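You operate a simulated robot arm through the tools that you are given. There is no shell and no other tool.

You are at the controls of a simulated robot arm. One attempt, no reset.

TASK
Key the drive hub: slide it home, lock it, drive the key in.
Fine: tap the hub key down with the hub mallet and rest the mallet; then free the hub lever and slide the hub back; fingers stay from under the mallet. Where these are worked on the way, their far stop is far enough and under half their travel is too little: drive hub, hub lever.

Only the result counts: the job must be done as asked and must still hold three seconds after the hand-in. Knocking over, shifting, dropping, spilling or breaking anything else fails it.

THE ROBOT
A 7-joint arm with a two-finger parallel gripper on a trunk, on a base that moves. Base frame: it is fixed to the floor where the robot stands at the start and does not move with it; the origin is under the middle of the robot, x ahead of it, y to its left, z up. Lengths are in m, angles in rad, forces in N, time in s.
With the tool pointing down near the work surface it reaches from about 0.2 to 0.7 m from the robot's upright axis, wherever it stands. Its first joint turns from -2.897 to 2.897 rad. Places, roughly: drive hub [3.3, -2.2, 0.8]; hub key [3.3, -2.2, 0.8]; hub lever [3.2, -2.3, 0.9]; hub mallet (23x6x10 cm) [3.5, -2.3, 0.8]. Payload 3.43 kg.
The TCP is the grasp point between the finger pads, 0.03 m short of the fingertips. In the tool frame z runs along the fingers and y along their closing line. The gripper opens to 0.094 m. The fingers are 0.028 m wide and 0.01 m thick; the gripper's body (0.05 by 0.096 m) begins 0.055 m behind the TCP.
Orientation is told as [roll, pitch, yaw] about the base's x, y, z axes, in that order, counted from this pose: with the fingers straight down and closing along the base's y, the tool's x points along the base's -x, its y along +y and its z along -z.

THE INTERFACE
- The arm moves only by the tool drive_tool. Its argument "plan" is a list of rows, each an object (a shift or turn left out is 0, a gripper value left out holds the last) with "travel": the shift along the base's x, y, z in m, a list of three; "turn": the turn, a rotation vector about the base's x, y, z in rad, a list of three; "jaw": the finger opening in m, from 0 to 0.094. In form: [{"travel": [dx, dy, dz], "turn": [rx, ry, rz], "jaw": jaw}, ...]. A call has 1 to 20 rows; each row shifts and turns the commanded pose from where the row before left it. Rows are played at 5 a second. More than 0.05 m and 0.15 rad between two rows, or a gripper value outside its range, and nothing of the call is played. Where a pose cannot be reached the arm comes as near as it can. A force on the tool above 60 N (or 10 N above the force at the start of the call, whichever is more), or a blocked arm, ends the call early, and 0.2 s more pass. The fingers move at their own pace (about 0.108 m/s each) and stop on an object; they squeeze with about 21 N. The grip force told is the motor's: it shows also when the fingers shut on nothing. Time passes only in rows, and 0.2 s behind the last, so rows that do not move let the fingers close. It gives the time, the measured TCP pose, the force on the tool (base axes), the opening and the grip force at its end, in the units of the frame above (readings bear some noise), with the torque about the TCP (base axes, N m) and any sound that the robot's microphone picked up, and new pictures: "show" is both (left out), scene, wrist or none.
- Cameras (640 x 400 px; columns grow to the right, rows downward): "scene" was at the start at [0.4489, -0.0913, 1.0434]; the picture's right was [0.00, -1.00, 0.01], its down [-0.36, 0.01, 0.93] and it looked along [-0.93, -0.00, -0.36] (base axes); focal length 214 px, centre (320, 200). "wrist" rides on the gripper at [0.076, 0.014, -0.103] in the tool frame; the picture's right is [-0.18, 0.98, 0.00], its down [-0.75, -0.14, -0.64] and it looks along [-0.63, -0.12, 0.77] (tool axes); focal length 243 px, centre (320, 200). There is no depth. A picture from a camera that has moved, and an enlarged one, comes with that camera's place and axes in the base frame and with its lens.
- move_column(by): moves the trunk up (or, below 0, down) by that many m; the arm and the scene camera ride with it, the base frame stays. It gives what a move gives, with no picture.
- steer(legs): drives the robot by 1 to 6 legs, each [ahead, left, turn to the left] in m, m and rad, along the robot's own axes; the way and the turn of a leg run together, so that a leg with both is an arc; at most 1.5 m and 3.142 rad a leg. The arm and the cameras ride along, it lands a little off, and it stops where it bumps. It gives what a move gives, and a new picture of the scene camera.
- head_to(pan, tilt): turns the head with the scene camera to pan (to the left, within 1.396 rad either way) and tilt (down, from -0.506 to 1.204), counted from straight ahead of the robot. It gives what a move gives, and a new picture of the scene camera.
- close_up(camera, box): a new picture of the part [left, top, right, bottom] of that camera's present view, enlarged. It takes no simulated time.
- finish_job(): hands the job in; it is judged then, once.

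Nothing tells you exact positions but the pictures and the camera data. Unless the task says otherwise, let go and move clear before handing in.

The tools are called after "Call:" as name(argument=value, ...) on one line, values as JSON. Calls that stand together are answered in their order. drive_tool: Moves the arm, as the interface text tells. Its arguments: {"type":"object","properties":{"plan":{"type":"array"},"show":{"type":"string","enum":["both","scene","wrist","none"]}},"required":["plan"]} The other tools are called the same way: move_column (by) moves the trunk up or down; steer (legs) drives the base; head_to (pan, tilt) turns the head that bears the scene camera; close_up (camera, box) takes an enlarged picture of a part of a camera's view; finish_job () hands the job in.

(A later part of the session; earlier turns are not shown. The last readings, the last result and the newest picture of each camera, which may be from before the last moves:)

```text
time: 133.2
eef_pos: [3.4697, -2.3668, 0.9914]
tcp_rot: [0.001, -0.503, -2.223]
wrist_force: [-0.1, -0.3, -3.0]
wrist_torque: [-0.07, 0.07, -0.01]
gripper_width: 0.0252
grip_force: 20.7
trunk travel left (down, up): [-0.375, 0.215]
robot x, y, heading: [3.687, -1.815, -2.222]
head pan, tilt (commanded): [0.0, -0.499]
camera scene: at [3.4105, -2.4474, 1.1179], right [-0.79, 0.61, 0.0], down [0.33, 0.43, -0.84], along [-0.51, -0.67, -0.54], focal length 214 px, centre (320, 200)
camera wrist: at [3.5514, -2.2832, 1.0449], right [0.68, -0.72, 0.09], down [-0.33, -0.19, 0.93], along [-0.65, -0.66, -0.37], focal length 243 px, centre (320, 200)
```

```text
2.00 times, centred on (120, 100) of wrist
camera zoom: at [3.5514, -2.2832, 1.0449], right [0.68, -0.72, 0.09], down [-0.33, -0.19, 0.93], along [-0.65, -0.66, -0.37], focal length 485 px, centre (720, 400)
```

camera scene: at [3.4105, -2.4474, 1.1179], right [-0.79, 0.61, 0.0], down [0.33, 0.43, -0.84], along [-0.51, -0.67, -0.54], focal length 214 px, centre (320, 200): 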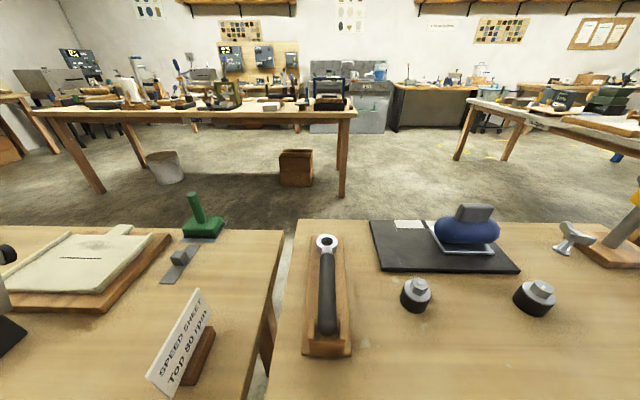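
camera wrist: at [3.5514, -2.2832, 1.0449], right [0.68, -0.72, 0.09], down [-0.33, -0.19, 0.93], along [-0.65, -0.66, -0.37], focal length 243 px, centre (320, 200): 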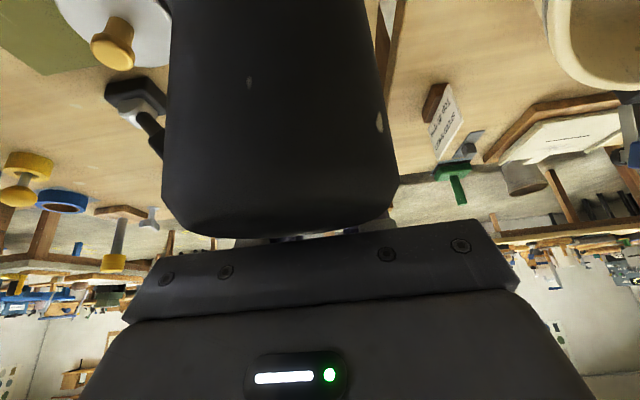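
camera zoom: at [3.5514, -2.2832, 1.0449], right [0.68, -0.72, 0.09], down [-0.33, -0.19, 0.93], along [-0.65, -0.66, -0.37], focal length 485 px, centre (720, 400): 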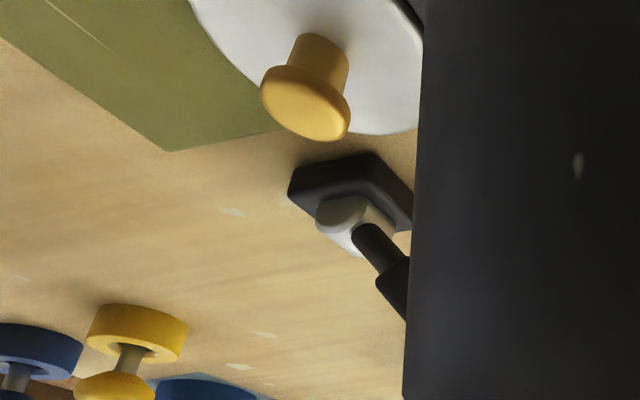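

The key still stands proud and the lever leans left. Placing the mallet back now.

Call:
drive_tool(plan=[{"travel": [0.0031, 0.0006, -0.045]}, {"travel": [0, 0, -0.045]}, {"travel": [0, 0, -0.025]}, {"travel": [0, 0, 0]}], show="both")

```text
time: 134.2
eef_pos: [3.474, -2.3651, 0.8761]
tcp_rot: [0.0, -0.503, -2.223]
wrist_force: [-0.6, -0.6, -3.0]
wrist_torque: [-0.11, 0.06, 0.01]
gripper_width: 0.0252
grip_force: 20.6
trunk travel left (down, up): [-0.375, 0.215]
robot x, y, heading: [3.6882, -1.8143, -2.225]
head pan, tilt (commanded): [0.0, -0.499]
camera scene: at [3.4139, -2.4463, 1.0025], right [-0.8, 0.61, 0.0], down [0.33, 0.43, -0.84], along [-0.51, -0.67, -0.54], focal length 214 px, centre (320, 200)
camera wrist: at [3.5546, -2.2819, 0.9295], right [0.68, -0.72, 0.09], down [-0.33, -0.19, 0.93], along [-0.65, -0.66, -0.37], focal length 243 px, centre (320, 200)
```

scene: 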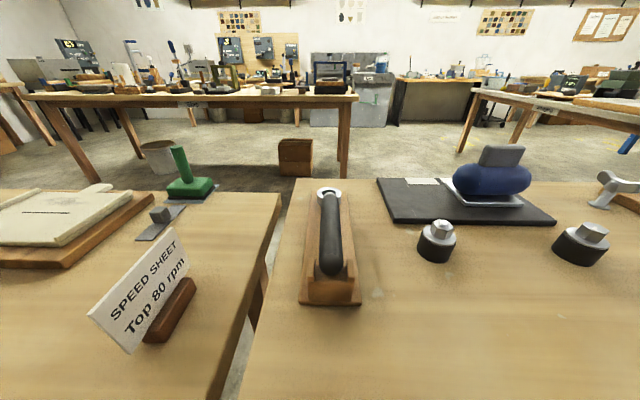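
wrist: 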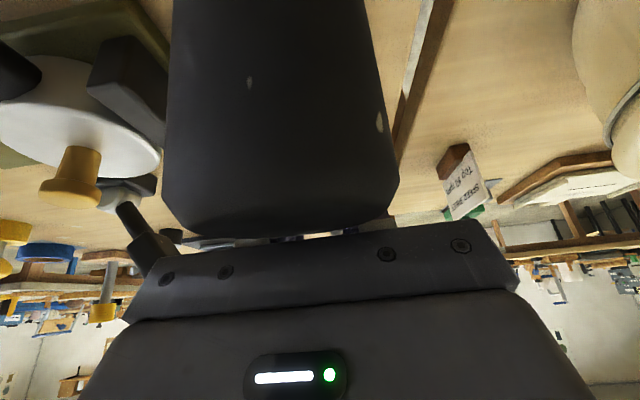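

Call:
head_to(pan=0.0, tilt=0.1)

Call:
drive_tool(plan=[{"travel": [0, 0, -0.01]}, {"travel": [0, 0, -0.008]}, {"travel": [0, 0, 0]}], show="scene")

```text
time: 135.2
eef_pos: [3.4737, -2.366, 0.8773]
tcp_rot: [0.0, -0.503, -2.222]
wrist_force: [0.6, 0.5, -1.3]
wrist_torque: [-0.08, 0.07, 0.02]
gripper_width: 0.0249
grip_force: 20.8
trunk travel left (down, up): [-0.375, 0.215]
robot x, y, heading: [3.6868, -1.8123, -2.229]
head pan, tilt (commanded): [0.0, 0.099]
camera scene: at [3.4326, -2.4218, 0.9572], right [-0.8, 0.61, 0.0], down [0.56, 0.73, -0.39], along [-0.24, -0.31, -0.92], focal length 214 px, centre (320, 200)
```

scene: 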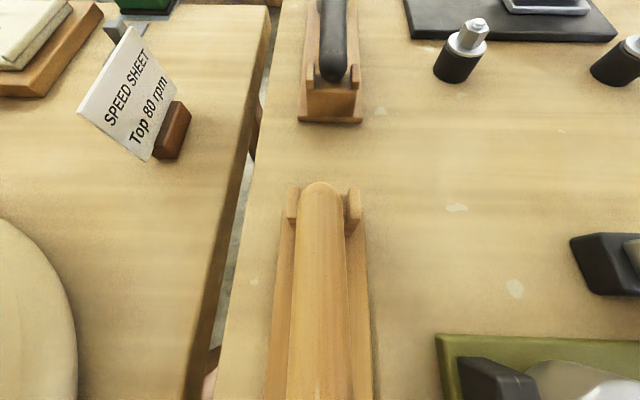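

```text
time: 136.0
eef_pos: [3.4733, -2.3649, 0.8591]
tcp_rot: [0.003, -0.503, -2.221]
wrist_force: [2.5, 3.5, 3.9]
wrist_torque: [-0.53, 0.43, 0.0]
gripper_width: 0.0253
grip_force: 21.4
trunk travel left (down, up): [-0.375, 0.215]
robot x, y, heading: [3.6901, -1.8123, -2.224]
head pan, tilt (commanded): [0.0, 0.099]
camera scene: at [3.4337, -2.4213, 0.9401], right [-0.8, 0.61, 0.0], down [0.56, 0.73, -0.39], along [-0.24, -0.31, -0.92], focal length 214 px, centre (320, 200)
```

scene: 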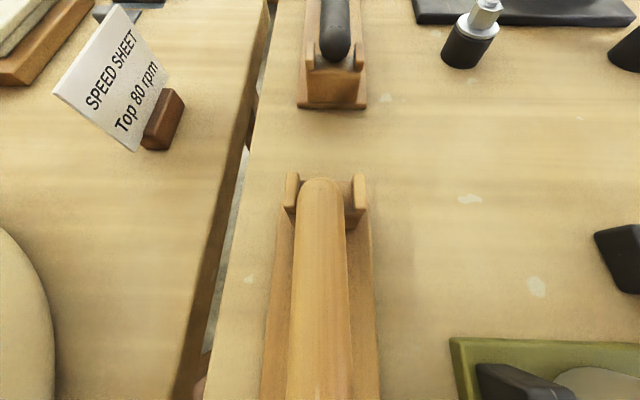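

The tail has touched the notch, correctly between the posts. I'll lower a little more and release.

Call:
drive_tool(plan=[{"travel": [0, 0, -0.004]}, {"travel": [0, 0, -0.003]}, {"travel": [0, 0, 0]}], show="none")

Call:
drive_tool(plan=[{"travel": [0, 0, 0], "jaw": 0.05}, {"travel": [0, 0, 0]}, {"travel": [0, 0, 0]}], show="both")

```text
time: 136.8
eef_pos: [3.4763, -2.3642, 0.8513]
tcp_rot: [0.0, -0.504, -2.222]
wrist_force: [2.2, 2.3, 0.2]
wrist_torque: [-0.38, 0.27, -0.01]
gripper_width: 0.0251
grip_force: 20.6
trunk travel left (down, up): [-0.375, 0.215]
robot x, y, heading: [3.6877, -1.8134, -2.221]
head pan, tilt (commanded): [0.0, 0.099]
```

```text
time: 137.6
eef_pos: [3.4755, -2.3659, 0.8519]
tcp_rot: [0.002, -0.502, -2.223]
wrist_force: [-0.2, -0.2, 0.4]
wrist_torque: [0.01, 0.01, 0.0]
gripper_width: 0.0501
grip_force: 0.1
trunk travel left (down, up): [-0.375, 0.215]
robot x, y, heading: [3.6899, -1.8134, -2.228]
head pan, tilt (commanded): [0.0, 0.099]
camera scene: at [3.4336, -2.4219, 0.9327], right [-0.8, 0.61, 0.0], down [0.56, 0.73, -0.39], along [-0.24, -0.31, -0.92], focal length 214 px, centre (320, 200)
camera wrist: at [3.5554, -2.2822, 0.9053], right [0.68, -0.72, 0.09], down [-0.33, -0.19, 0.93], along [-0.65, -0.66, -0.37], focal length 243 px, centre (320, 200)
```

scene: 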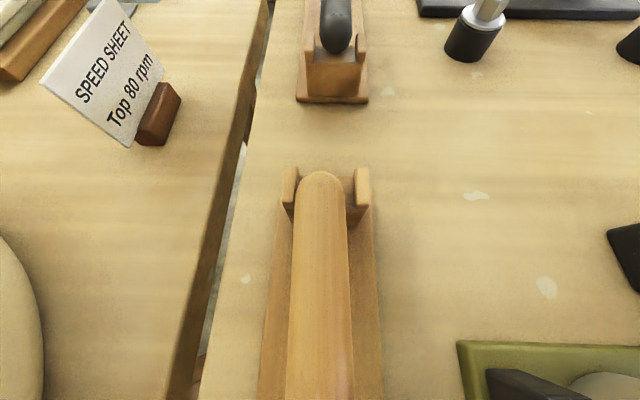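
wrist: 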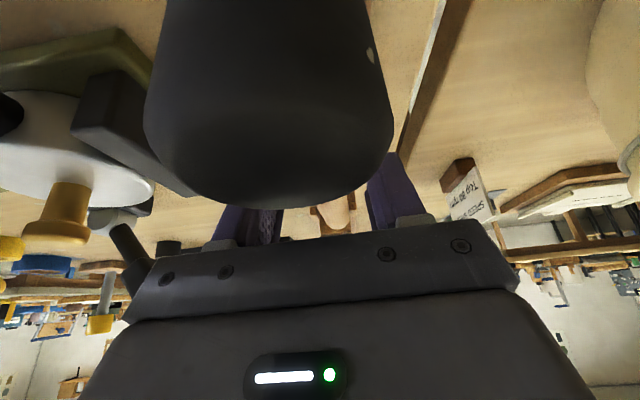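

The mallet rests flat again. I'll rise, straighten the hand, and go look at the hub and lever from above.

Call:
drive_tool(plan=[{"travel": [0, 0, 0.045]}, {"travel": [0, 0, 0.045]}, {"travel": [0, 0, 0.045]}, {"turn": [0.0998, -0.0763, 0]}, {"turn": [0.0998, -0.0763, 0]}, {"turn": [0.0998, -0.0763, 0]}, {"turn": [0.0998, -0.0763, 0]}, {"travel": [-0.0052, 0.0487, 0.01], "jaw": 0.07}, {"travel": [-0.0052, 0.0487, 0.01]}, {"travel": [-0.0052, 0.0487, 0.01]}, {"travel": [-0.0052, 0.0387, 0]}, {"travel": [0, 0, 0]}], show="none")

Call:
head_to(pan=0.0, tilt=-0.3)

```text
time: 140.2
eef_pos: [3.4547, -2.1815, 1.0172]
tcp_rot: [0.002, -0.001, -2.222]
wrist_force: [0.6, 0.3, 0.2]
wrist_torque: [-0.02, 0.01, -0.01]
gripper_width: 0.0701
grip_force: 0.0
trunk travel left (down, up): [-0.375, 0.215]
robot x, y, heading: [3.6905, -1.8157, -2.226]
head pan, tilt (commanded): [0.0, 0.099]
```

```text
time: 141.1
eef_pos: [3.4541, -2.1828, 1.0163]
tcp_rot: [0.003, 0.001, -2.223]
wrist_force: [0.6, -0.1, -0.2]
wrist_torque: [-0.02, 0.03, -0.01]
gripper_width: 0.0699
grip_force: 0.1
trunk travel left (down, up): [-0.375, 0.215]
robot x, y, heading: [3.6902, -1.8131, -2.224]
head pan, tilt (commanded): [0.0, -0.3]
camera scene: at [3.3737, -2.2895, 1.0667], right [-0.8, 0.61, 0.0], down [0.58, 0.76, -0.29], along [-0.18, -0.24, -0.96], focal length 214 px, centre (320, 200)
```

scene: 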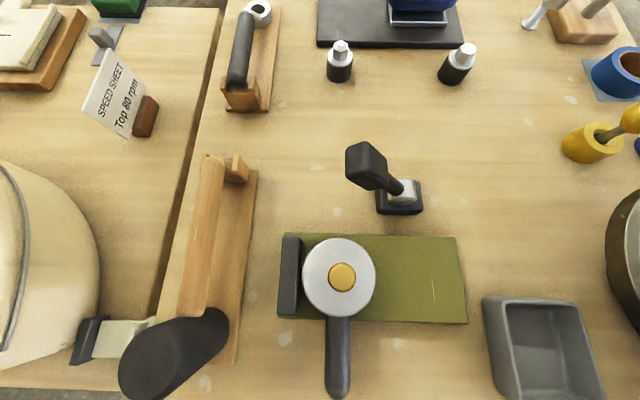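

Call:
close_up(camera="scene", box=[260, 130, 480, 330])

Call:
close_up(camera="scene", box=[270, 220, 390, 320])

Call:
close_up(camera="scene", box=[110, 140, 280, 400])

```text
2.00 times, centred on (370, 230) of scene
camera zoom: at [3.3737, -2.2895, 1.0667], right [-0.8, 0.61, 0.0], down [0.58, 0.76, -0.29], along [-0.18, -0.24, -0.96], focal length 429 px, centre (220, 140)
```

zoom: 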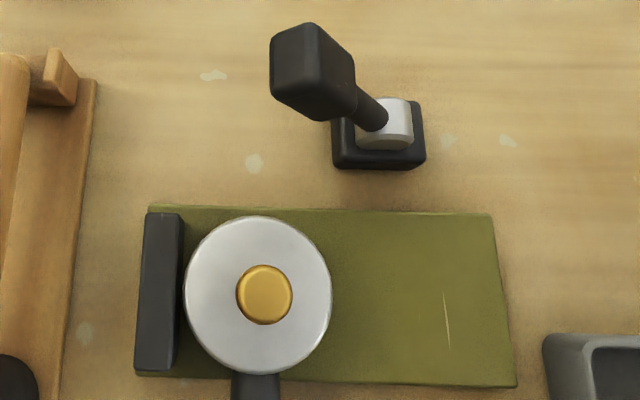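

```text
4.00 times, centred on (330, 270) of scene
camera zoom: at [3.3737, -2.2895, 1.0667], right [-0.8, 0.61, 0.0], down [0.58, 0.76, -0.29], along [-0.18, -0.24, -0.96], focal length 858 px, centre (280, -80)
```

zoom: 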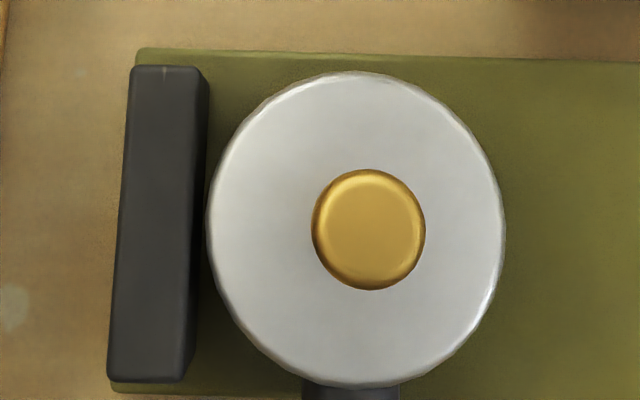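

```text
1.54 times, centred on (195, 270) of scene
camera zoom: at [3.3737, -2.2895, 1.0667], right [-0.8, 0.61, 0.0], down [0.58, 0.76, -0.29], along [-0.18, -0.24, -0.96], focal length 330 px, centre (512, 92)
```

zoom: 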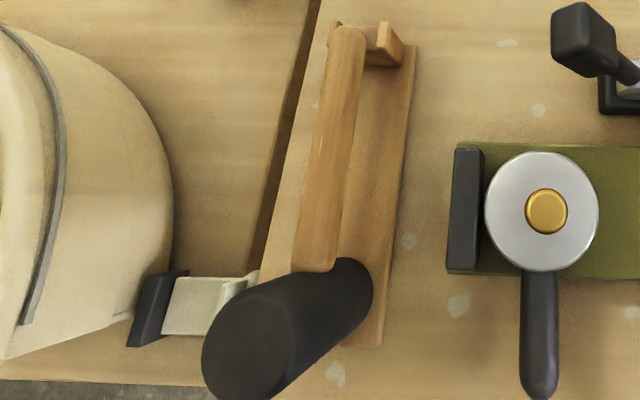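

The hub disc is touching the stop block, the lever leans 45° left, and the key is unmoved. To find out whether the lock is really engaged, I'll grip the hub handle again, push it firmly home, then tug gently the other way.

Call:
head_to(pan=0.0, tilt=1.2)

Call:
drive_tool(plan=[{"travel": [-0.0376, -0.0224, 0], "jaw": 0.065}, {"travel": [0, 0, -0.05]}, {"travel": [0, 0, -0.05]}, {"travel": [0, 0, -0.05]}, {"travel": [0, 0, -0.03]}, {"travel": [0, 0, -0.021]}, {"travel": [0, 0, 0]}], show="wrist")

```text
time: 142.7
eef_pos: [3.4548, -2.1826, 1.0162]
tcp_rot: [0.003, -0.002, -2.223]
wrist_force: [-0.6, 0.2, 0.5]
wrist_torque: [0.0, -0.01, 0.01]
gripper_width: 0.07
grip_force: 0.1
trunk travel left (down, up): [-0.375, 0.215]
robot x, y, heading: [3.6896, -1.8135, -2.221]
head pan, tilt (commanded): [0.0, 1.201]
camera scene: at [3.4496, -2.1899, 1.0894], right [-0.8, 0.61, 0.0], down [0.22, 0.29, 0.93], along [0.57, 0.74, -0.36], focal length 214 px, centre (320, 200)
```

scene: 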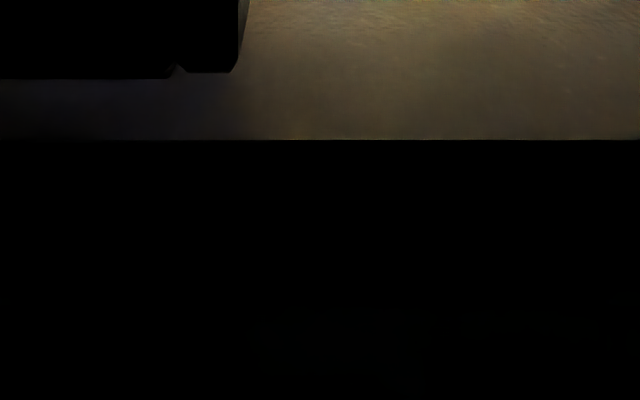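

```text
time: 144.3
eef_pos: [3.417, -2.2037, 0.8157]
tcp_rot: [0.002, 0.001, -2.221]
wrist_force: [0.0, 0.5, 0.4]
wrist_torque: [0.0, 0.0, -0.02]
gripper_width: 0.0653
grip_force: 0.1
trunk travel left (down, up): [-0.375, 0.215]
robot x, y, heading: [3.6859, -1.8152, -2.226]
head pan, tilt (commanded): [0.0, 1.201]
camera wrist: at [3.473, -2.1514, 0.9181], right [0.67, -0.74, 0.0], down [-0.57, -0.51, 0.64], along [-0.48, -0.43, -0.77], focal length 243 px, centre (320, 200)
```

wrist: 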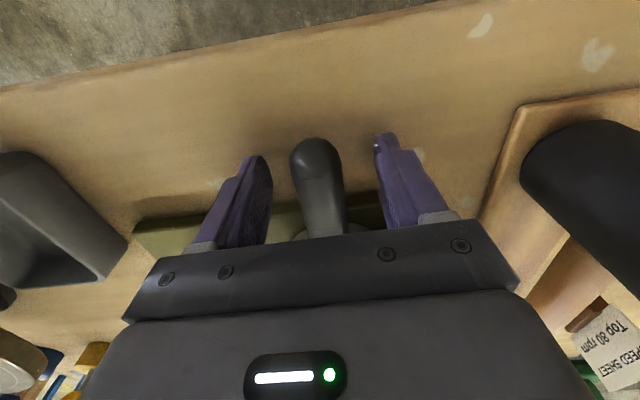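

Call:
drive_tool(plan=[{"travel": [0, 0, 0], "jaw": 0.0}, {"travel": [0, 0, 0]}, {"travel": [0, 0, 0]}], show="none")

Call:
drive_tool(plan=[{"travel": [0.0024, -0.0018, 0]}, {"travel": [0, 0, 0]}], show="none")

```text
time: 145.1
eef_pos: [3.4162, -2.204, 0.8153]
tcp_rot: [0.003, -0.001, -2.225]
wrist_force: [-0.4, 0.2, -3.5]
wrist_torque: [-0.22, 0.2, -1.15]
gripper_width: 0.0305
grip_force: 45.1
trunk travel left (down, up): [-0.375, 0.215]
robot x, y, heading: [3.6891, -1.8116, -2.226]
head pan, tilt (commanded): [0.0, 1.201]
```

```text
time: 145.7
eef_pos: [3.4167, -2.2044, 0.8161]
tcp_rot: [0.0, -0.001, -2.223]
wrist_force: [-11.9, 10.2, -9.4]
wrist_torque: [-0.4, 0.58, -1.04]
gripper_width: 0.0304
grip_force: 44.8
trunk travel left (down, up): [-0.375, 0.215]
robot x, y, heading: [3.6873, -1.8106, -2.225]
head pan, tilt (commanded): [0.0, 1.201]
```

Pushing home meets solid resistance immediately, so the hub is at its stop. Now a gentle tug to the right.

Call:
drive_tool(plan=[{"travel": [-0.0024, 0.0018, 0]}, {"travel": [-0.0024, 0.0018, 0]}, {"travel": [0, 0, 0]}], show="none")

```text
time: 146.5
eef_pos: [3.4166, -2.204, 0.8146]
tcp_rot: [0.004, 0.002, -2.221]
wrist_force: [7.4, -2.7, -12.9]
wrist_torque: [-0.07, -0.14, -1.01]
gripper_width: 0.0303
grip_force: 45.7
trunk travel left (down, up): [-0.375, 0.215]
robot x, y, heading: [3.6901, -1.8145, -2.223]
head pan, tilt (commanded): [0.0, 1.201]
```

Call:
drive_tool(plan=[{"travel": [-0.0032, 0.0024, 0]}, {"travel": [0, 0, 0]}], show="none")

```text
time: 147.1
eef_pos: [3.4168, -2.2044, 0.8161]
tcp_rot: [0.001, 0.004, -2.217]
wrist_force: [31.8, -19.7, -16.7]
wrist_torque: [-0.23, 0.16, -0.87]
gripper_width: 0.031
grip_force: 44.9
trunk travel left (down, up): [-0.375, 0.215]
robot x, y, heading: [3.6874, -1.8093, -2.222]
head pan, tilt (commanded): [0.0, 1.201]
```

The hub doesn't budge under about 37 N, so it is properly home and locked. The key must simply need blows, and comparing earlier wrist frames hints that each full-speed strike sank it a few millimetres. I'll release the hub and return to an earlier viewing pose to compare the key height exactly.

Call:
drive_tool(plan=[{"travel": [0.0056, -0.0042, 0]}, {"travel": [0, 0, 0], "jaw": 0.065}, {"travel": [0, 0, 0]}, {"travel": [0, 0, 0.045]}, {"travel": [0, 0, 0.045]}, {"travel": [0, 0, 0.045]}, {"travel": [0.0005, -0.003, 0.034]}, {"travel": [0, 0, 0]}], show="wrist")

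Call:
close_up(camera="wrist", box=[240, 80, 420, 220])

```text
time: 148.9
eef_pos: [3.4165, -2.2047, 0.9855]
tcp_rot: [0.002, 0.001, -2.22]
wrist_force: [-0.6, -0.3, 0.0]
wrist_torque: [0.01, -0.01, 0.0]
gripper_width: 0.0648
grip_force: 0.0
trunk travel left (down, up): [-0.375, 0.215]
robot x, y, heading: [3.6854, -1.8136, -2.227]
head pan, tilt (commanded): [0.0, 1.201]
camera wrist: at [3.4734, -2.1532, 1.0882], right [0.67, -0.74, 0.0], down [-0.57, -0.51, 0.64], along [-0.48, -0.43, -0.77], focal length 243 px, centre (320, 200)
```

wrist: 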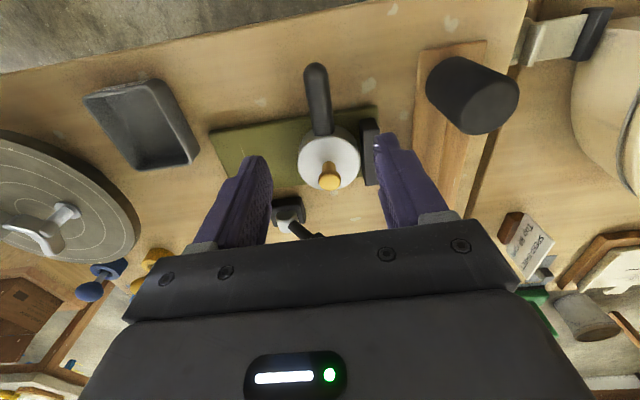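

```text
2.86 times, centred on (330, 150) of wrist
camera zoom: at [3.4734, -2.1532, 1.0882], right [0.67, -0.74, 0.0], down [-0.57, -0.51, 0.64], along [-0.48, -0.43, -0.77], focal length 693 px, centre (291, 343)
```

zoom: 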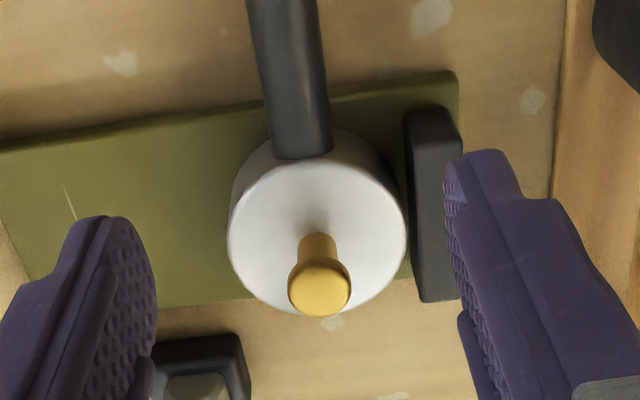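

Compared with the same view earlier, the key top has dropped from about z 0.871 to 0.862, so full-speed strikes do drive it. I need a sturdier grip for repeated blows: hand vertical, gripping lower so the gripper body bears on the head top, and tight up against the head.

Call:
head_to(pan=0.0, tilt=-0.3)

Call:
drive_tool(plan=[{"travel": [0.0157, -0.0388, 0]}, {"travel": [0.0157, -0.0388, 0]}, {"travel": [0.0157, -0.0388, 0]}, {"travel": [0.0157, -0.0388, 0]}, {"travel": [0, 0, -0.04]}, {"travel": [0, 0, 0]}], show="both")

```text
time: 150.5
eef_pos: [3.4176, -2.2061, 0.986]
tcp_rot: [0.002, 0.001, -2.223]
wrist_force: [-0.3, -0.3, 0.4]
wrist_torque: [0.01, 0.0, 0.03]
gripper_width: 0.0648
grip_force: 0.1
trunk travel left (down, up): [-0.375, 0.215]
robot x, y, heading: [3.6891, -1.8152, -2.225]
head pan, tilt (commanded): [0.0, -0.3]
camera scene: at [3.3363, -2.3129, 1.0355], right [-0.8, 0.61, 0.0], down [0.58, 0.76, -0.3], along [-0.18, -0.24, -0.96], focal length 214 px, centre (320, 200)
```

scene: 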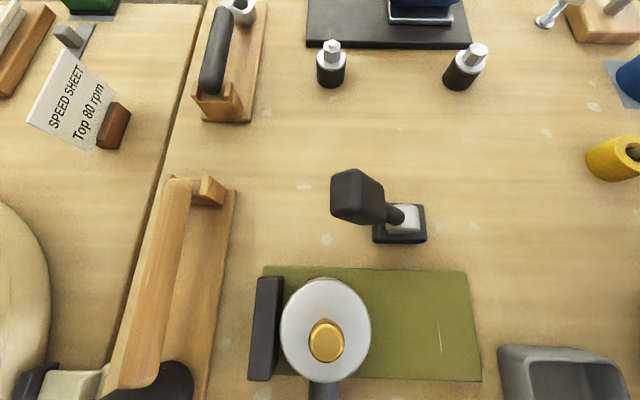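

```text
time: 151.9
eef_pos: [3.4819, -2.3626, 0.9446]
tcp_rot: [-0.001, 0.0, -2.222]
wrist_force: [-0.4, 0.0, 0.5]
wrist_torque: [0.01, 0.03, -0.02]
gripper_width: 0.065
grip_force: 0.1
trunk travel left (down, up): [-0.375, 0.215]
robot x, y, heading: [3.6879, -1.8143, -2.229]
head pan, tilt (commanded): [0.0, -0.3]
camera scene: at [3.4003, -2.4693, 0.995], right [-0.8, 0.61, 0.0], down [0.58, 0.76, -0.3], along [-0.18, -0.24, -0.96], focal length 214 px, centre (320, 200)
camera wrist: at [3.5375, -2.3094, 1.0474], right [0.67, -0.74, 0.0], down [-0.57, -0.51, 0.64], along [-0.48, -0.43, -0.77], focal length 243 px, centre (320, 200)
```

scene: 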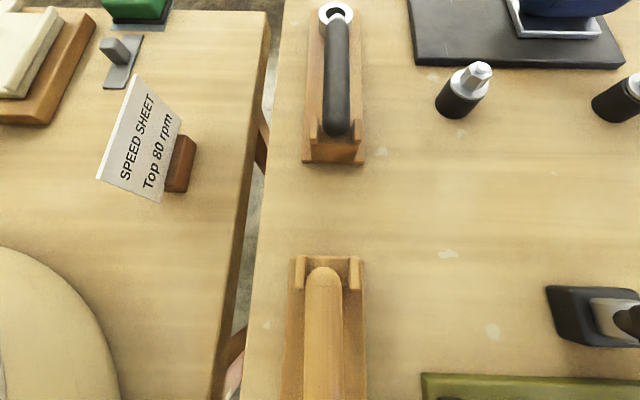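
wrist: 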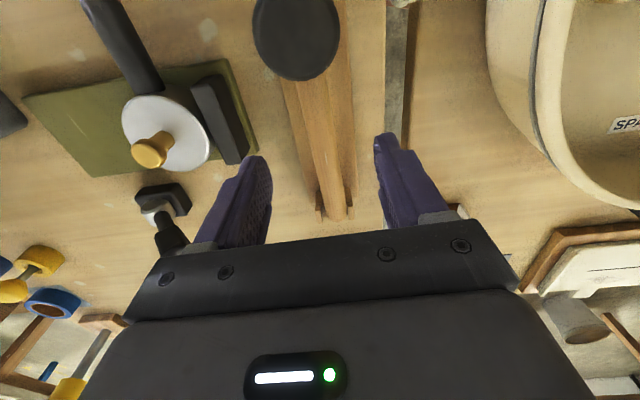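

The view again agrees with the key being slightly lower. I'll descend around the handle, deeper this time (TCP z ≈ 0.828).

Call:
drive_tool(plan=[{"travel": [0, 0, -0.045], "jaw": 0.055}, {"travel": [0, 0, -0.045]}, {"travel": [0, 0, -0.0266]}, {"travel": [0, 0, 0], "jaw": 0.036}, {"travel": [0, 0, 0]}], show="wrist")

```text
time: 153.1
eef_pos: [3.4787, -2.3631, 0.8294]
tcp_rot: [0.003, 0.0, -2.222]
wrist_force: [0.2, 0.5, 0.2]
wrist_torque: [0.0, 0.02, 0.04]
gripper_width: 0.036
grip_force: 0.0
trunk travel left (down, up): [-0.375, 0.215]
robot x, y, heading: [3.6893, -1.8147, -2.224]
head pan, tilt (commanded): [0.0, -0.3]
camera wrist: at [3.5362, -2.3106, 0.9313], right [0.67, -0.74, 0.0], down [-0.57, -0.51, 0.64], along [-0.48, -0.43, -0.77], focal length 243 px, centre (320, 200)
```

wrist: 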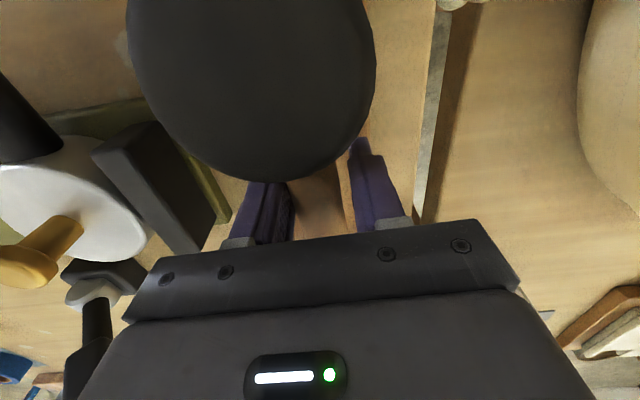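

No contact and plenty of room. I'll slide the fingers along the handle toward the head until they touch it.

Call:
drive_tool(plan=[{"travel": [0.0061, 0.008, 0]}, {"travel": [0.0061, 0.008, 0]}, {"travel": [0.0036, 0.0048, 0]}, {"travel": [0, 0, 0]}], show="wrist")

```text
time: 154.1
eef_pos: [3.4971, -2.3418, 0.8296]
tcp_rot: [0.0, 0.001, -2.222]
wrist_force: [0.7, 0.1, 0.2]
wrist_torque: [0.01, -0.03, 0.02]
gripper_width: 0.036
grip_force: 0.0
trunk travel left (down, up): [-0.375, 0.215]
robot x, y, heading: [3.6883, -1.8114, -2.223]
head pan, tilt (commanded): [0.0, -0.3]
camera wrist: at [3.5525, -2.2892, 0.9311], right [0.67, -0.74, 0.0], down [-0.57, -0.51, 0.64], along [-0.48, -0.43, -0.77], focal length 243 px, centre (320, 200)
```

wrist: 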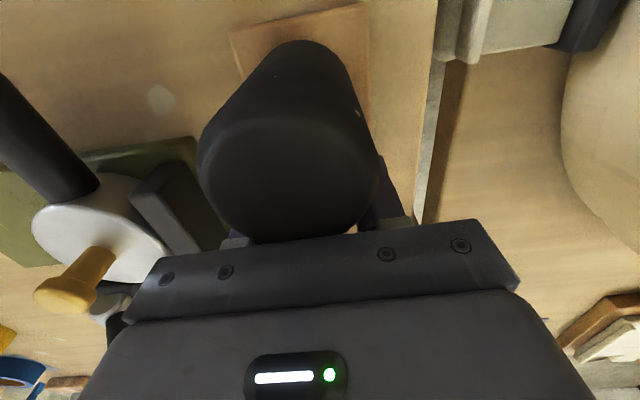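

Very close now. Sliding 3 mm more, then lowering until the gripper body meets the head top.

Call:
drive_tool(plan=[{"travel": [0.0018, 0.0024, 0]}, {"travel": [0, 0, -0.003]}, {"travel": [0, 0, 0]}], show="none")

Call:
drive_tool(plan=[{"travel": [0, 0, -0.003]}, {"travel": [0, 0, 0]}], show="none")

```text
time: 154.9
eef_pos: [3.4971, -2.3394, 0.8261]
tcp_rot: [0.002, -0.001, -2.222]
wrist_force: [0.5, 0.4, -0.5]
wrist_torque: [0.01, -0.01, 0.04]
gripper_width: 0.0361
grip_force: 0.1
trunk travel left (down, up): [-0.375, 0.215]
robot x, y, heading: [3.691, -1.8167, -2.224]
head pan, tilt (commanded): [0.0, -0.3]
```

```text
time: 155.5
eef_pos: [3.4988, -2.3391, 0.8251]
tcp_rot: [0.001, -0.003, -2.222]
wrist_force: [-0.9, 0.3, 26.0]
wrist_torque: [0.65, -0.08, -0.01]
gripper_width: 0.0358
grip_force: 0.0
trunk travel left (down, up): [-0.375, 0.215]
robot x, y, heading: [3.6889, -1.8127, -2.228]
head pan, tilt (commanded): [0.0, -0.3]
```

The gripper body is bearing on the head top: the torque places the contact 2.2 cm toward the head, at head top z ≈ 0.880. I'll back off 2 mm and close.

Call:
drive_tool(plan=[{"travel": [0, 0, 0.002]}, {"travel": [0, 0, 0], "jaw": 0.0}, {"travel": [0, 0, 0]}, {"travel": [0, 0, 0]}], show="wrist")

```text
time: 156.5
eef_pos: [3.4966, -2.3375, 0.8252]
tcp_rot: [0.001, 0.001, -2.222]
wrist_force: [-6.3, -0.6, 11.4]
wrist_torque: [0.15, 0.27, -0.25]
gripper_width: 0.0295
grip_force: 20.6
trunk travel left (down, up): [-0.375, 0.215]
robot x, y, heading: [3.6886, -1.8137, -2.226]
head pan, tilt (commanded): [0.0, -0.3]
camera wrist: at [3.5531, -2.2855, 0.9276], right [0.67, -0.74, 0.0], down [-0.57, -0.51, 0.64], along [-0.48, -0.43, -0.77], focal length 243 px, centre (320, 200)
```

wrist: 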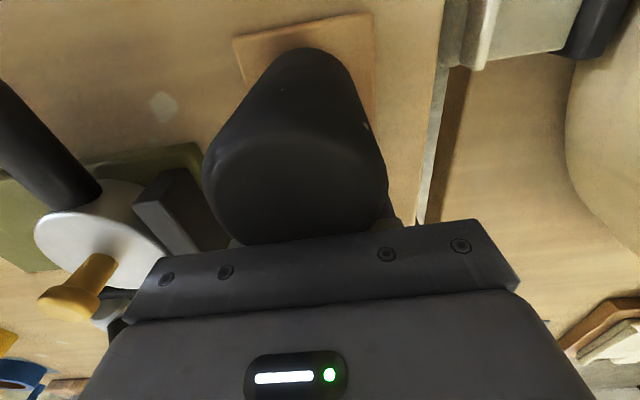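

Good grip. I'll lift, carry over and rotate 90° as before.

Call:
drive_tool(plan=[{"travel": [0, 0, 0.05]}, {"travel": [0, 0, 0.05]}, {"travel": [0, 0, 0.055]}, {"travel": [-0.0346, 0.0156, 0]}, {"travel": [-0.0346, 0.0156, 0]}, {"travel": [-0.0345, 0.0157, 0]}, {"turn": [0, 0, 0.1427]}, {"turn": [0, 0, 0.1427]}, {"turn": [0, 0, 0.1427]}, {"turn": [0, 0, 0.1427]}, {"turn": [0, 0, 0.1427]}, {"turn": [0, 0, 0.1427]}, {"turn": [0, 0, 0.1427]}, {"turn": [0, 0, 0.1427]}, {"turn": [0, 0, 0.1427]}, {"turn": [0, 0, 0.1427]}, {"turn": [0, 0, 0.1427]}, {"travel": [0, 0, 0]}], show="wrist")

```text
refused: row 3 steps farther than a row can; nothing moved
```

Call:
drive_tool(plan=[{"travel": [0, 0, 0.045]}, {"travel": [0, 0, 0.045]}, {"travel": [0, 0, 0.04]}, {"travel": [0, 0, 0.025]}, {"travel": [-0.0346, 0.0156, 0]}, {"travel": [-0.0346, 0.0156, 0]}, {"travel": [-0.0345, 0.0157, 0]}, {"turn": [0, 0, 0.1427]}, {"turn": [0, 0, 0.1427]}, {"turn": [0, 0, 0.1427]}, {"turn": [0, 0, 0.1427]}, {"turn": [0, 0, 0.1427]}, {"turn": [0, 0, 0.1427]}, {"turn": [0, 0, 0.1427]}, {"turn": [0, 0, 0.1427]}, {"turn": [0, 0, 0.1427]}, {"turn": [0, 0, 0.1427]}, {"turn": [0, 0, 0.1427]}, {"travel": [0, 0, 0]}], show="wrist")

```text
time: 160.5
eef_pos: [3.3925, -2.2913, 0.9789]
tcp_rot: [0.0, 0.0, -0.65]
wrist_force: [-0.2, 0.9, -3.2]
wrist_torque: [-0.02, 0.02, 0.02]
gripper_width: 0.0294
grip_force: 21.7
trunk travel left (down, up): [-0.375, 0.215]
robot x, y, heading: [3.6922, -1.8104, -2.222]
head pan, tilt (commanded): [0.0, -0.3]
camera wrist: at [3.3401, -2.2345, 1.0818], right [0.74, 0.67, 0.0], down [0.51, -0.57, 0.64], along [0.43, -0.47, -0.77], focal length 243 px, centre (320, 200)
```

wrist: 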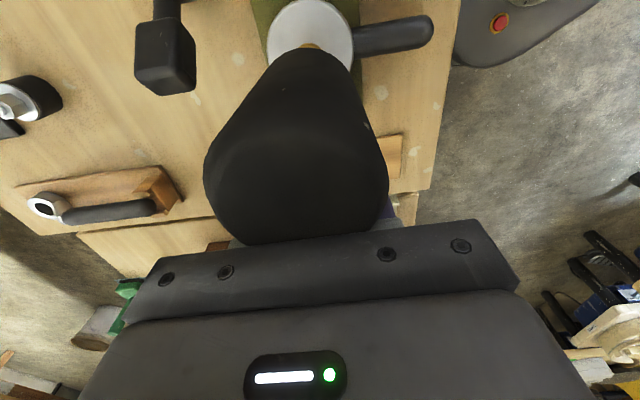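

The gold key shows just beyond the mallet's bottom edge, so alignment is good to within a few mm. I'll shift 3 mm right to centre and strike at full speed from here.

Call:
drive_tool(plan=[{"travel": [-0.0024, 0.0018, 0]}, {"travel": [0, 0, -0.05]}, {"travel": [0, 0, -0.045]}, {"travel": [0, 0, 0.03]}, {"travel": [0, 0, 0]}], show="wrist")

```text
time: 161.7
eef_pos: [3.3906, -2.2902, 0.9134]
tcp_rot: [0.005, 0.0, -0.65]
wrist_force: [-0.1, -0.2, -2.7]
wrist_torque: [0.02, 0.0, 0.02]
gripper_width: 0.0295
grip_force: 21.3
trunk travel left (down, up): [-0.375, 0.215]
robot x, y, heading: [3.6898, -1.8121, -2.219]
head pan, tilt (commanded): [0.0, -0.3]
camera wrist: at [3.3378, -2.2322, 1.0158], right [0.74, 0.67, 0.0], down [0.51, -0.57, 0.64], along [0.43, -0.47, -0.77], focal length 243 px, centre (320, 200)
```

wrist: 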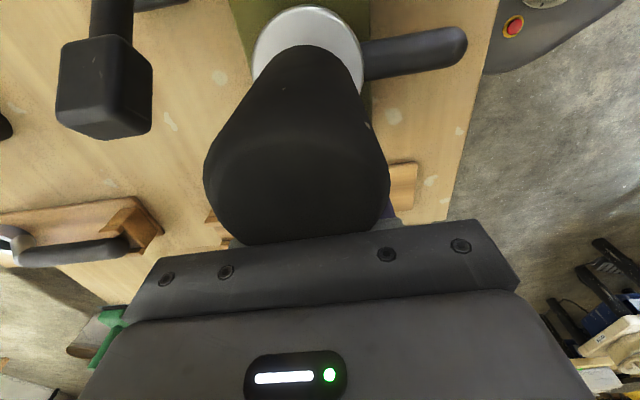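

The mallet hasn't shifted in the grip at all. Now I'll probe for the contact height.

Call:
drive_tool(plan=[{"travel": [0, 0, -0.006]}, {"travel": [0, 0, 0]}], show="none")

Call:
drive_tool(plan=[{"travel": [0, 0, -0.004]}, {"travel": [0, 0, 0]}], show="none")

Call:
drive_tool(plan=[{"travel": [0, 0, -0.004]}, {"travel": [0, 0, 0]}], show="none")

```text
time: 162.3
eef_pos: [3.3919, -2.2897, 0.9085]
tcp_rot: [0.002, -0.001, -0.651]
wrist_force: [-0.3, -0.9, -2.7]
wrist_torque: [-0.01, 0.02, 0.01]
gripper_width: 0.0294
grip_force: 21.7
trunk travel left (down, up): [-0.375, 0.215]
robot x, y, heading: [3.6879, -1.8106, -2.222]
head pan, tilt (commanded): [0.0, -0.3]
```

```text
time: 162.9
eef_pos: [3.3899, -2.2905, 0.9041]
tcp_rot: [0.002, 0.0, -0.651]
wrist_force: [-0.4, -0.2, -3.4]
wrist_torque: [0.01, 0.0, 0.02]
gripper_width: 0.0293
grip_force: 21.2
trunk travel left (down, up): [-0.375, 0.215]
robot x, y, heading: [3.687, -1.8106, -2.223]
head pan, tilt (commanded): [0.0, -0.3]
```

```text
time: 163.5
eef_pos: [3.3902, -2.2903, 0.9014]
tcp_rot: [0.0, 0.0, -0.651]
wrist_force: [-0.4, -0.5, 7.8]
wrist_torque: [0.15, 0.25, 0.01]
gripper_width: 0.0297
grip_force: 20.8
trunk travel left (down, up): [-0.375, 0.215]
robot x, y, heading: [3.6932, -1.8122, -2.224]
head pan, tilt (commanded): [0.0, -0.3]
```

Contact at TCP z 0.902 (key top ≈ 0.863). Now another full-speed blow, then a probe to see how much it drives.

Call:
drive_tool(plan=[{"travel": [0, 0, 0.04]}, {"travel": [0, 0, 0.04]}, {"travel": [0, 0, 0]}, {"travel": [0, 0, -0.05]}, {"travel": [0, 0, -0.048]}, {"travel": [0, 0, 0.022]}, {"travel": [0, 0, 0]}], show="none")

Call:
drive_tool(plan=[{"travel": [0, 0, -0.003]}, {"travel": [0, 0, 0]}], show="none")

```text
time: 165.1
eef_pos: [3.3918, -2.2893, 0.904]
tcp_rot: [0.003, 0.0, -0.651]
wrist_force: [0.2, -0.6, -2.1]
wrist_torque: [0.01, 0.0, 0.0]
gripper_width: 0.0294
grip_force: 21.0
trunk travel left (down, up): [-0.375, 0.215]
robot x, y, heading: [3.6864, -1.8121, -2.222]
head pan, tilt (commanded): [0.0, -0.3]
```

```text
time: 165.7
eef_pos: [3.3906, -2.2892, 0.9022]
tcp_rot: [0.002, 0.0, -0.65]
wrist_force: [0.4, -0.2, -2.3]
wrist_torque: [-0.02, -0.02, -0.01]
gripper_width: 0.0294
grip_force: 21.1
trunk travel left (down, up): [-0.375, 0.215]
robot x, y, heading: [3.6879, -1.8116, -2.228]
head pan, tilt (commanded): [0.0, -0.3]
```

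Call:
drive_tool(plan=[{"travel": [0, 0, -0.003]}, {"travel": [0, 0, 0]}], show="none")

Call:
drive_tool(plan=[{"travel": [0, 0, -0.003]}, {"travel": [0, 0, 0]}], show="none")

```text
time: 166.3
eef_pos: [3.3907, -2.2912, 0.8995]
tcp_rot: [-0.002, 0.0, -0.651]
wrist_force: [-1.1, -0.1, 5.7]
wrist_torque: [0.14, 0.18, -0.01]
gripper_width: 0.0296
grip_force: 21.1
trunk travel left (down, up): [-0.375, 0.215]
robot x, y, heading: [3.6889, -1.8142, -2.225]
head pan, tilt (commanded): [0.0, -0.3]
```

```text
time: 166.9
eef_pos: [3.3912, -2.2903, 0.8961]
tcp_rot: [-0.001, 0.0, -0.652]
wrist_force: [0.0, -2.9, 30.2]
wrist_torque: [0.39, 0.69, 0.03]
gripper_width: 0.0292
grip_force: 20.8
trunk travel left (down, up): [-0.375, 0.215]
robot x, y, heading: [3.69, -1.8132, -2.226]
head pan, tilt (commanded): [0.0, -0.3]
```

Each full blow drives the key about 2 mm and the grip holds perfectly. I'll now run a series of blows.

Call:
drive_tool(plan=[{"travel": [0, 0, 0.043]}, {"travel": [0, 0, 0.043]}, {"travel": [0, 0, -0.05]}, {"travel": [0, 0, -0.05]}, {"travel": [0, 0, 0.049]}, {"travel": [0, 0, 0.049]}, {"travel": [0, 0, -0.05]}, {"travel": [0, 0, -0.05]}, {"travel": [0, 0, 0.049]}, {"travel": [0, 0, 0.049]}, {"travel": [0, 0, -0.05]}, {"travel": [0, 0, -0.05]}, {"travel": [0, 0, 0.02]}, {"travel": [0, 0, 0]}], show="wrist")

```text
time: 169.9
eef_pos: [3.3904, -2.2885, 0.8947]
tcp_rot: [0.004, 0.0, -0.654]
wrist_force: [0.2, -0.1, -4.5]
wrist_torque: [0.0, 0.02, -0.03]
gripper_width: 0.0295
grip_force: 21.2
trunk travel left (down, up): [-0.375, 0.215]
robot x, y, heading: [3.6893, -1.8133, -2.225]
head pan, tilt (commanded): [0.0, -0.3]
camera wrist: at [3.3374, -2.2318, 0.9969], right [0.74, 0.67, 0.0], down [0.51, -0.57, 0.64], along [0.43, -0.47, -0.77], focal length 243 px, centre (320, 200)
```

wrist: 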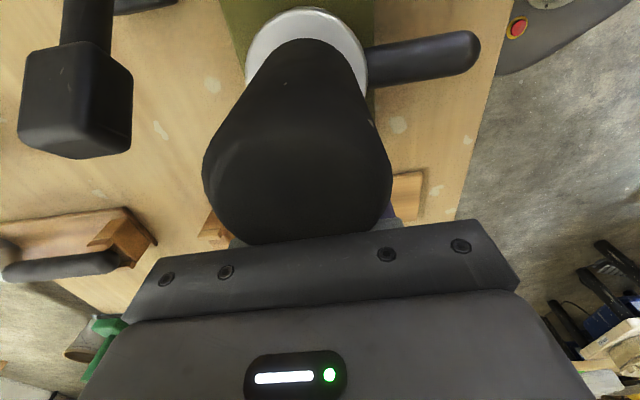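

No contact at 0.8947 now, where before it already pressed at 30 N. Probing for the new contact.

Call:
drive_tool(plan=[{"travel": [0, 0, -0.003]}, {"travel": [0, 0, 0]}], show="none")

Call:
drive_tool(plan=[{"travel": [0, 0, -0.003]}, {"travel": [0, 0, 0]}], show="none")

Call:
drive_tool(plan=[{"travel": [0, 0, -0.003]}, {"travel": [0, 0, 0]}], show="none")

```text
time: 170.5
eef_pos: [3.39, -2.2908, 0.8942]
tcp_rot: [0.002, 0.0, -0.651]
wrist_force: [-2.1, 1.5, 3.8]
wrist_torque: [0.13, 0.12, -0.02]
gripper_width: 0.0293
grip_force: 20.9
trunk travel left (down, up): [-0.375, 0.215]
robot x, y, heading: [3.6883, -1.8103, -2.225]
head pan, tilt (commanded): [0.0, -0.3]
```

```text
time: 171.1
eef_pos: [3.3908, -2.2913, 0.8928]
tcp_rot: [-0.003, 0.0, -0.651]
wrist_force: [-0.9, 1.3, 21.0]
wrist_torque: [0.4, 0.52, 0.0]
gripper_width: 0.0292
grip_force: 21.0
trunk travel left (down, up): [-0.375, 0.215]
robot x, y, heading: [3.6916, -1.818, -2.228]
head pan, tilt (commanded): [0.0, -0.3]
```

```text
time: 171.7
eef_pos: [3.3914, -2.2905, 0.8906]
tcp_rot: [-0.006, 0.0, -0.65]
wrist_force: [-4.1, -2.7, 44.0]
wrist_torque: [0.61, 1.02, 0.09]
gripper_width: 0.0296
grip_force: 20.7
trunk travel left (down, up): [-0.375, 0.215]
robot x, y, heading: [3.6856, -1.8116, -2.221]
head pan, tilt (commanded): [0.0, -0.3]
```

Three blows drove it another 5 mm. I'll try one blow with more follow-through to see if it drives farther.

Call:
drive_tool(plan=[{"travel": [0, 0, 0.048]}, {"travel": [0, 0, 0.048]}, {"travel": [0, 0, 0]}, {"travel": [0, 0, -0.05]}, {"travel": [0, 0, -0.05]}, {"travel": [0, 0, -0.02]}, {"travel": [0, 0, 0.025]}, {"travel": [0, 0, 0]}], show="none")

```text
time: 173.1
eef_pos: [3.3849, -2.3014, 0.8905]
tcp_rot: [-0.039, -0.003, -0.653]
wrist_force: [22.8, 15.9, 166.2]
wrist_torque: [4.72, 2.76, -0.97]
gripper_width: 0.031
grip_force: 21.0
trunk travel left (down, up): [-0.375, 0.215]
robot x, y, heading: [3.689, -1.8125, -2.228]
head pan, tilt (commanded): [0.0, -0.3]
stopped in row 7: the force on the tool passed its limit at 246 N (the readings are from after the stop); the commanded pose is now the measured one
```

That was too much follow-through: the force peaked at 246 N. I'll back off at once and check that nothing shifted.

Call:
drive_tool(plan=[{"travel": [0, 0, 0.02]}, {"travel": [0, 0, 0.03]}, {"travel": [0, 0, 0.03]}, {"travel": [0, 0, 0]}], show="both")

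```text
time: 174.1
eef_pos: [3.3848, -2.3017, 0.9598]
tcp_rot: [-0.019, 0.0, -0.653]
wrist_force: [-0.1, -0.1, -4.0]
wrist_torque: [-0.03, 0.0, -0.01]
gripper_width: 0.0295
grip_force: 20.6
trunk travel left (down, up): [-0.375, 0.215]
robot x, y, heading: [3.6912, -1.8115, -2.23]
head pan, tilt (commanded): [0.0, -0.3]
camera scene: at [3.4937, -2.3828, 1.0099], right [-0.61, -0.79, 0.02], down [-0.76, 0.57, -0.3], along [0.22, -0.2, -0.95], focal length 214 px, centre (320, 200)
camera wrist: at [3.3323, -2.242, 1.0618], right [0.74, 0.67, -0.02], down [0.52, -0.56, 0.65], along [0.42, -0.49, -0.76], focal length 243 px, centre (320, 200)
```

scene: 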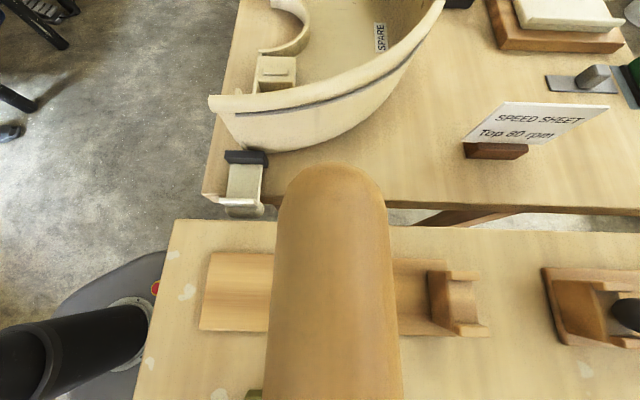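
wrist: 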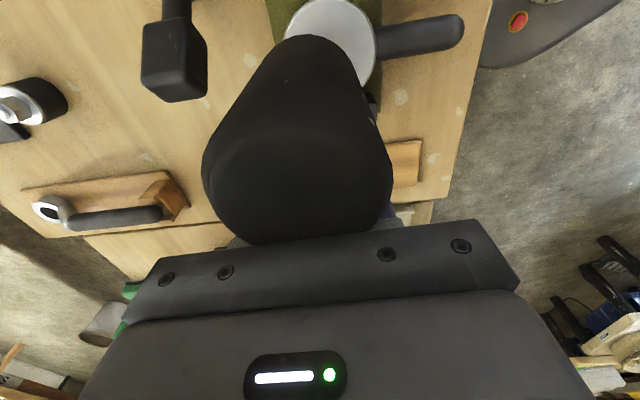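

Everything looks in place; the hand just deflected about 13 mm. I'll restore the pose and tilt, then probe the key.

Call:
drive_tool(plan=[{"travel": [0.0064, 0.0112, 0], "turn": [0.0151, -0.0115, 0]}, {"travel": [0, 0, 0]}, {"travel": [0, 0, -0.035]}, {"travel": [0, 0, -0.025]}, {"travel": [0, 0, 0]}], show="wrist")

```text
time: 175.3
eef_pos: [3.3893, -2.2912, 0.9011]
tcp_rot: [-0.006, 0.002, -0.652]
wrist_force: [0.0, -0.5, -3.6]
wrist_torque: [0.0, 0.02, 0.03]
gripper_width: 0.0297
grip_force: 20.7
trunk travel left (down, up): [-0.375, 0.215]
robot x, y, heading: [3.6899, -1.8135, -2.227]
head pan, tilt (commanded): [0.0, -0.3]
camera wrist: at [3.3373, -2.2327, 1.0031], right [0.74, 0.67, 0.0], down [0.51, -0.57, 0.64], along [0.43, -0.48, -0.77], focal length 243 px, centre (320, 200)
```

wrist: 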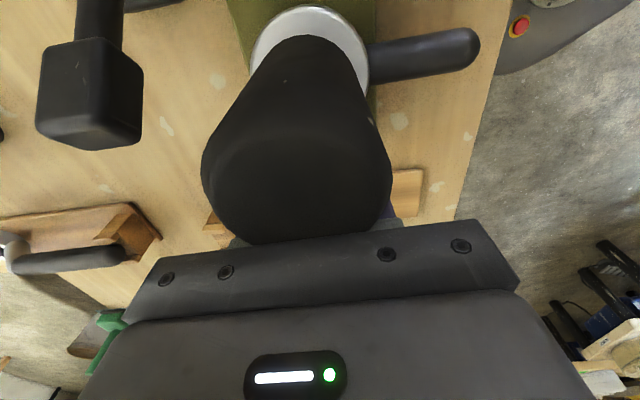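

Pose restored. Now probing for contact.

Call:
drive_tool(plan=[{"travel": [0, 0, -0.005]}, {"travel": [0, 0, 0]}], show="none")

Call:
drive_tool(plan=[{"travel": [0, 0, -0.003]}, {"travel": [0, 0, 0]}], show="none")

Call:
drive_tool(plan=[{"travel": [0, 0, -0.003]}, {"travel": [0, 0, 0]}], show="none")

```text
time: 175.9
eef_pos: [3.3906, -2.2909, 0.8953]
tcp_rot: [-0.002, 0.001, -0.654]
wrist_force: [1.4, 0.9, -3.5]
wrist_torque: [0.03, 0.01, -0.02]
gripper_width: 0.0295
grip_force: 21.0
trunk travel left (down, up): [-0.375, 0.215]
robot x, y, heading: [3.6867, -1.8095, -2.223]
head pan, tilt (commanded): [0.0, -0.3]
```

```text
time: 176.5
eef_pos: [3.3901, -2.2905, 0.8922]
tcp_rot: [-0.002, 0.001, -0.653]
wrist_force: [0.4, 0.9, -0.6]
wrist_torque: [0.04, 0.02, -0.02]
gripper_width: 0.0296
grip_force: 21.2
trunk travel left (down, up): [-0.375, 0.215]
robot x, y, heading: [3.6914, -1.8123, -2.221]
head pan, tilt (commanded): [0.0, -0.3]
```

```text
time: 177.1
eef_pos: [3.3902, -2.2905, 0.891]
tcp_rot: [-0.007, -0.003, -0.653]
wrist_force: [0.8, -0.7, 19.8]
wrist_torque: [0.34, 0.38, -0.02]
gripper_width: 0.0293
grip_force: 21.3
trunk travel left (down, up): [-0.375, 0.215]
robot x, y, heading: [3.6906, -1.8098, -2.227]
head pan, tilt (commanded): [0.0, -0.3]
```

The heavy blow moved it the same ~2 mm as a normal one, so extra force doesn't help; the number of blows does. I'll test a quicker pattern of single-row up and down strokes, five blows, then probe.

Call:
drive_tool(plan=[{"travel": [0, 0, 0.049]}, {"travel": [0, 0, -0.05]}, {"travel": [0, 0, 0.049]}, {"travel": [0, 0, -0.05]}, {"travel": [0, 0, 0.049]}, {"travel": [0, 0, -0.05]}, {"travel": [0, 0, 0.049]}, {"travel": [0, 0, -0.05]}, {"travel": [0, 0, 0.049]}, {"travel": [0, 0, -0.05]}, {"travel": [0, 0, 0.012]}, {"travel": [0, 0, 0]}], show="none")

Call:
drive_tool(plan=[{"travel": [0, 0, -0.007]}, {"travel": [0, 0, 0]}], show="none")

```text
time: 179.7
eef_pos: [3.3893, -2.2904, 0.8951]
tcp_rot: [-0.001, 0.0, -0.653]
wrist_force: [0.7, -0.8, -1.3]
wrist_torque: [-0.04, 0.01, 0.03]
gripper_width: 0.0294
grip_force: 21.0
trunk travel left (down, up): [-0.375, 0.215]
robot x, y, heading: [3.6898, -1.8122, -2.227]
head pan, tilt (commanded): [0.0, -0.3]
```

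```text
time: 180.3
eef_pos: [3.3896, -2.2907, 0.8904]
tcp_rot: [-0.004, 0.0, -0.653]
wrist_force: [0.3, 0.6, 6.2]
wrist_torque: [0.18, 0.15, -0.06]
gripper_width: 0.0298
grip_force: 20.6
trunk travel left (down, up): [-0.375, 0.215]
robot x, y, heading: [3.6898, -1.81, -2.221]
head pan, tilt (commanded): [0.0, -0.3]
```

Short strokes barely move it (about 1 mm in five), so impact speed is what matters. I'll try longer run-ups with a 15 cm drop: two blows, then probe.

Call:
drive_tool(plan=[{"travel": [0, 0, 0.046]}, {"travel": [0, 0, 0.047]}, {"travel": [0, 0, 0.047]}, {"travel": [0, 0, 0]}, {"travel": [0, 0, -0.05]}, {"travel": [0, 0, -0.05]}, {"travel": [0, 0, -0.05]}, {"travel": [0, 0, 0.018]}, {"travel": [0, 0, 0]}], show="none")

Call:
drive_tool(plan=[{"travel": [0, 0, -0.008]}, {"travel": [0, 0, 0]}], show="none")

```text
time: 182.3
eef_pos: [3.391, -2.2906, 0.8953]
tcp_rot: [-0.002, 0.0, -0.652]
wrist_force: [-0.3, -1.0, -3.8]
wrist_torque: [-0.02, 0.02, 0.01]
gripper_width: 0.0291
grip_force: 21.6
trunk travel left (down, up): [-0.375, 0.215]
robot x, y, heading: [3.6884, -1.8135, -2.228]
head pan, tilt (commanded): [0.0, -0.3]
```

```text
time: 182.9
eef_pos: [3.392, -2.2913, 0.8902]
tcp_rot: [-0.006, 0.0, -0.653]
wrist_force: [0.8, 1.6, 11.2]
wrist_torque: [0.24, 0.21, -0.07]
gripper_width: 0.0293
grip_force: 21.0
trunk travel left (down, up): [-0.375, 0.215]
robot x, y, heading: [3.6887, -1.8119, -2.227]
head pan, tilt (commanded): [0.0, -0.3]
```

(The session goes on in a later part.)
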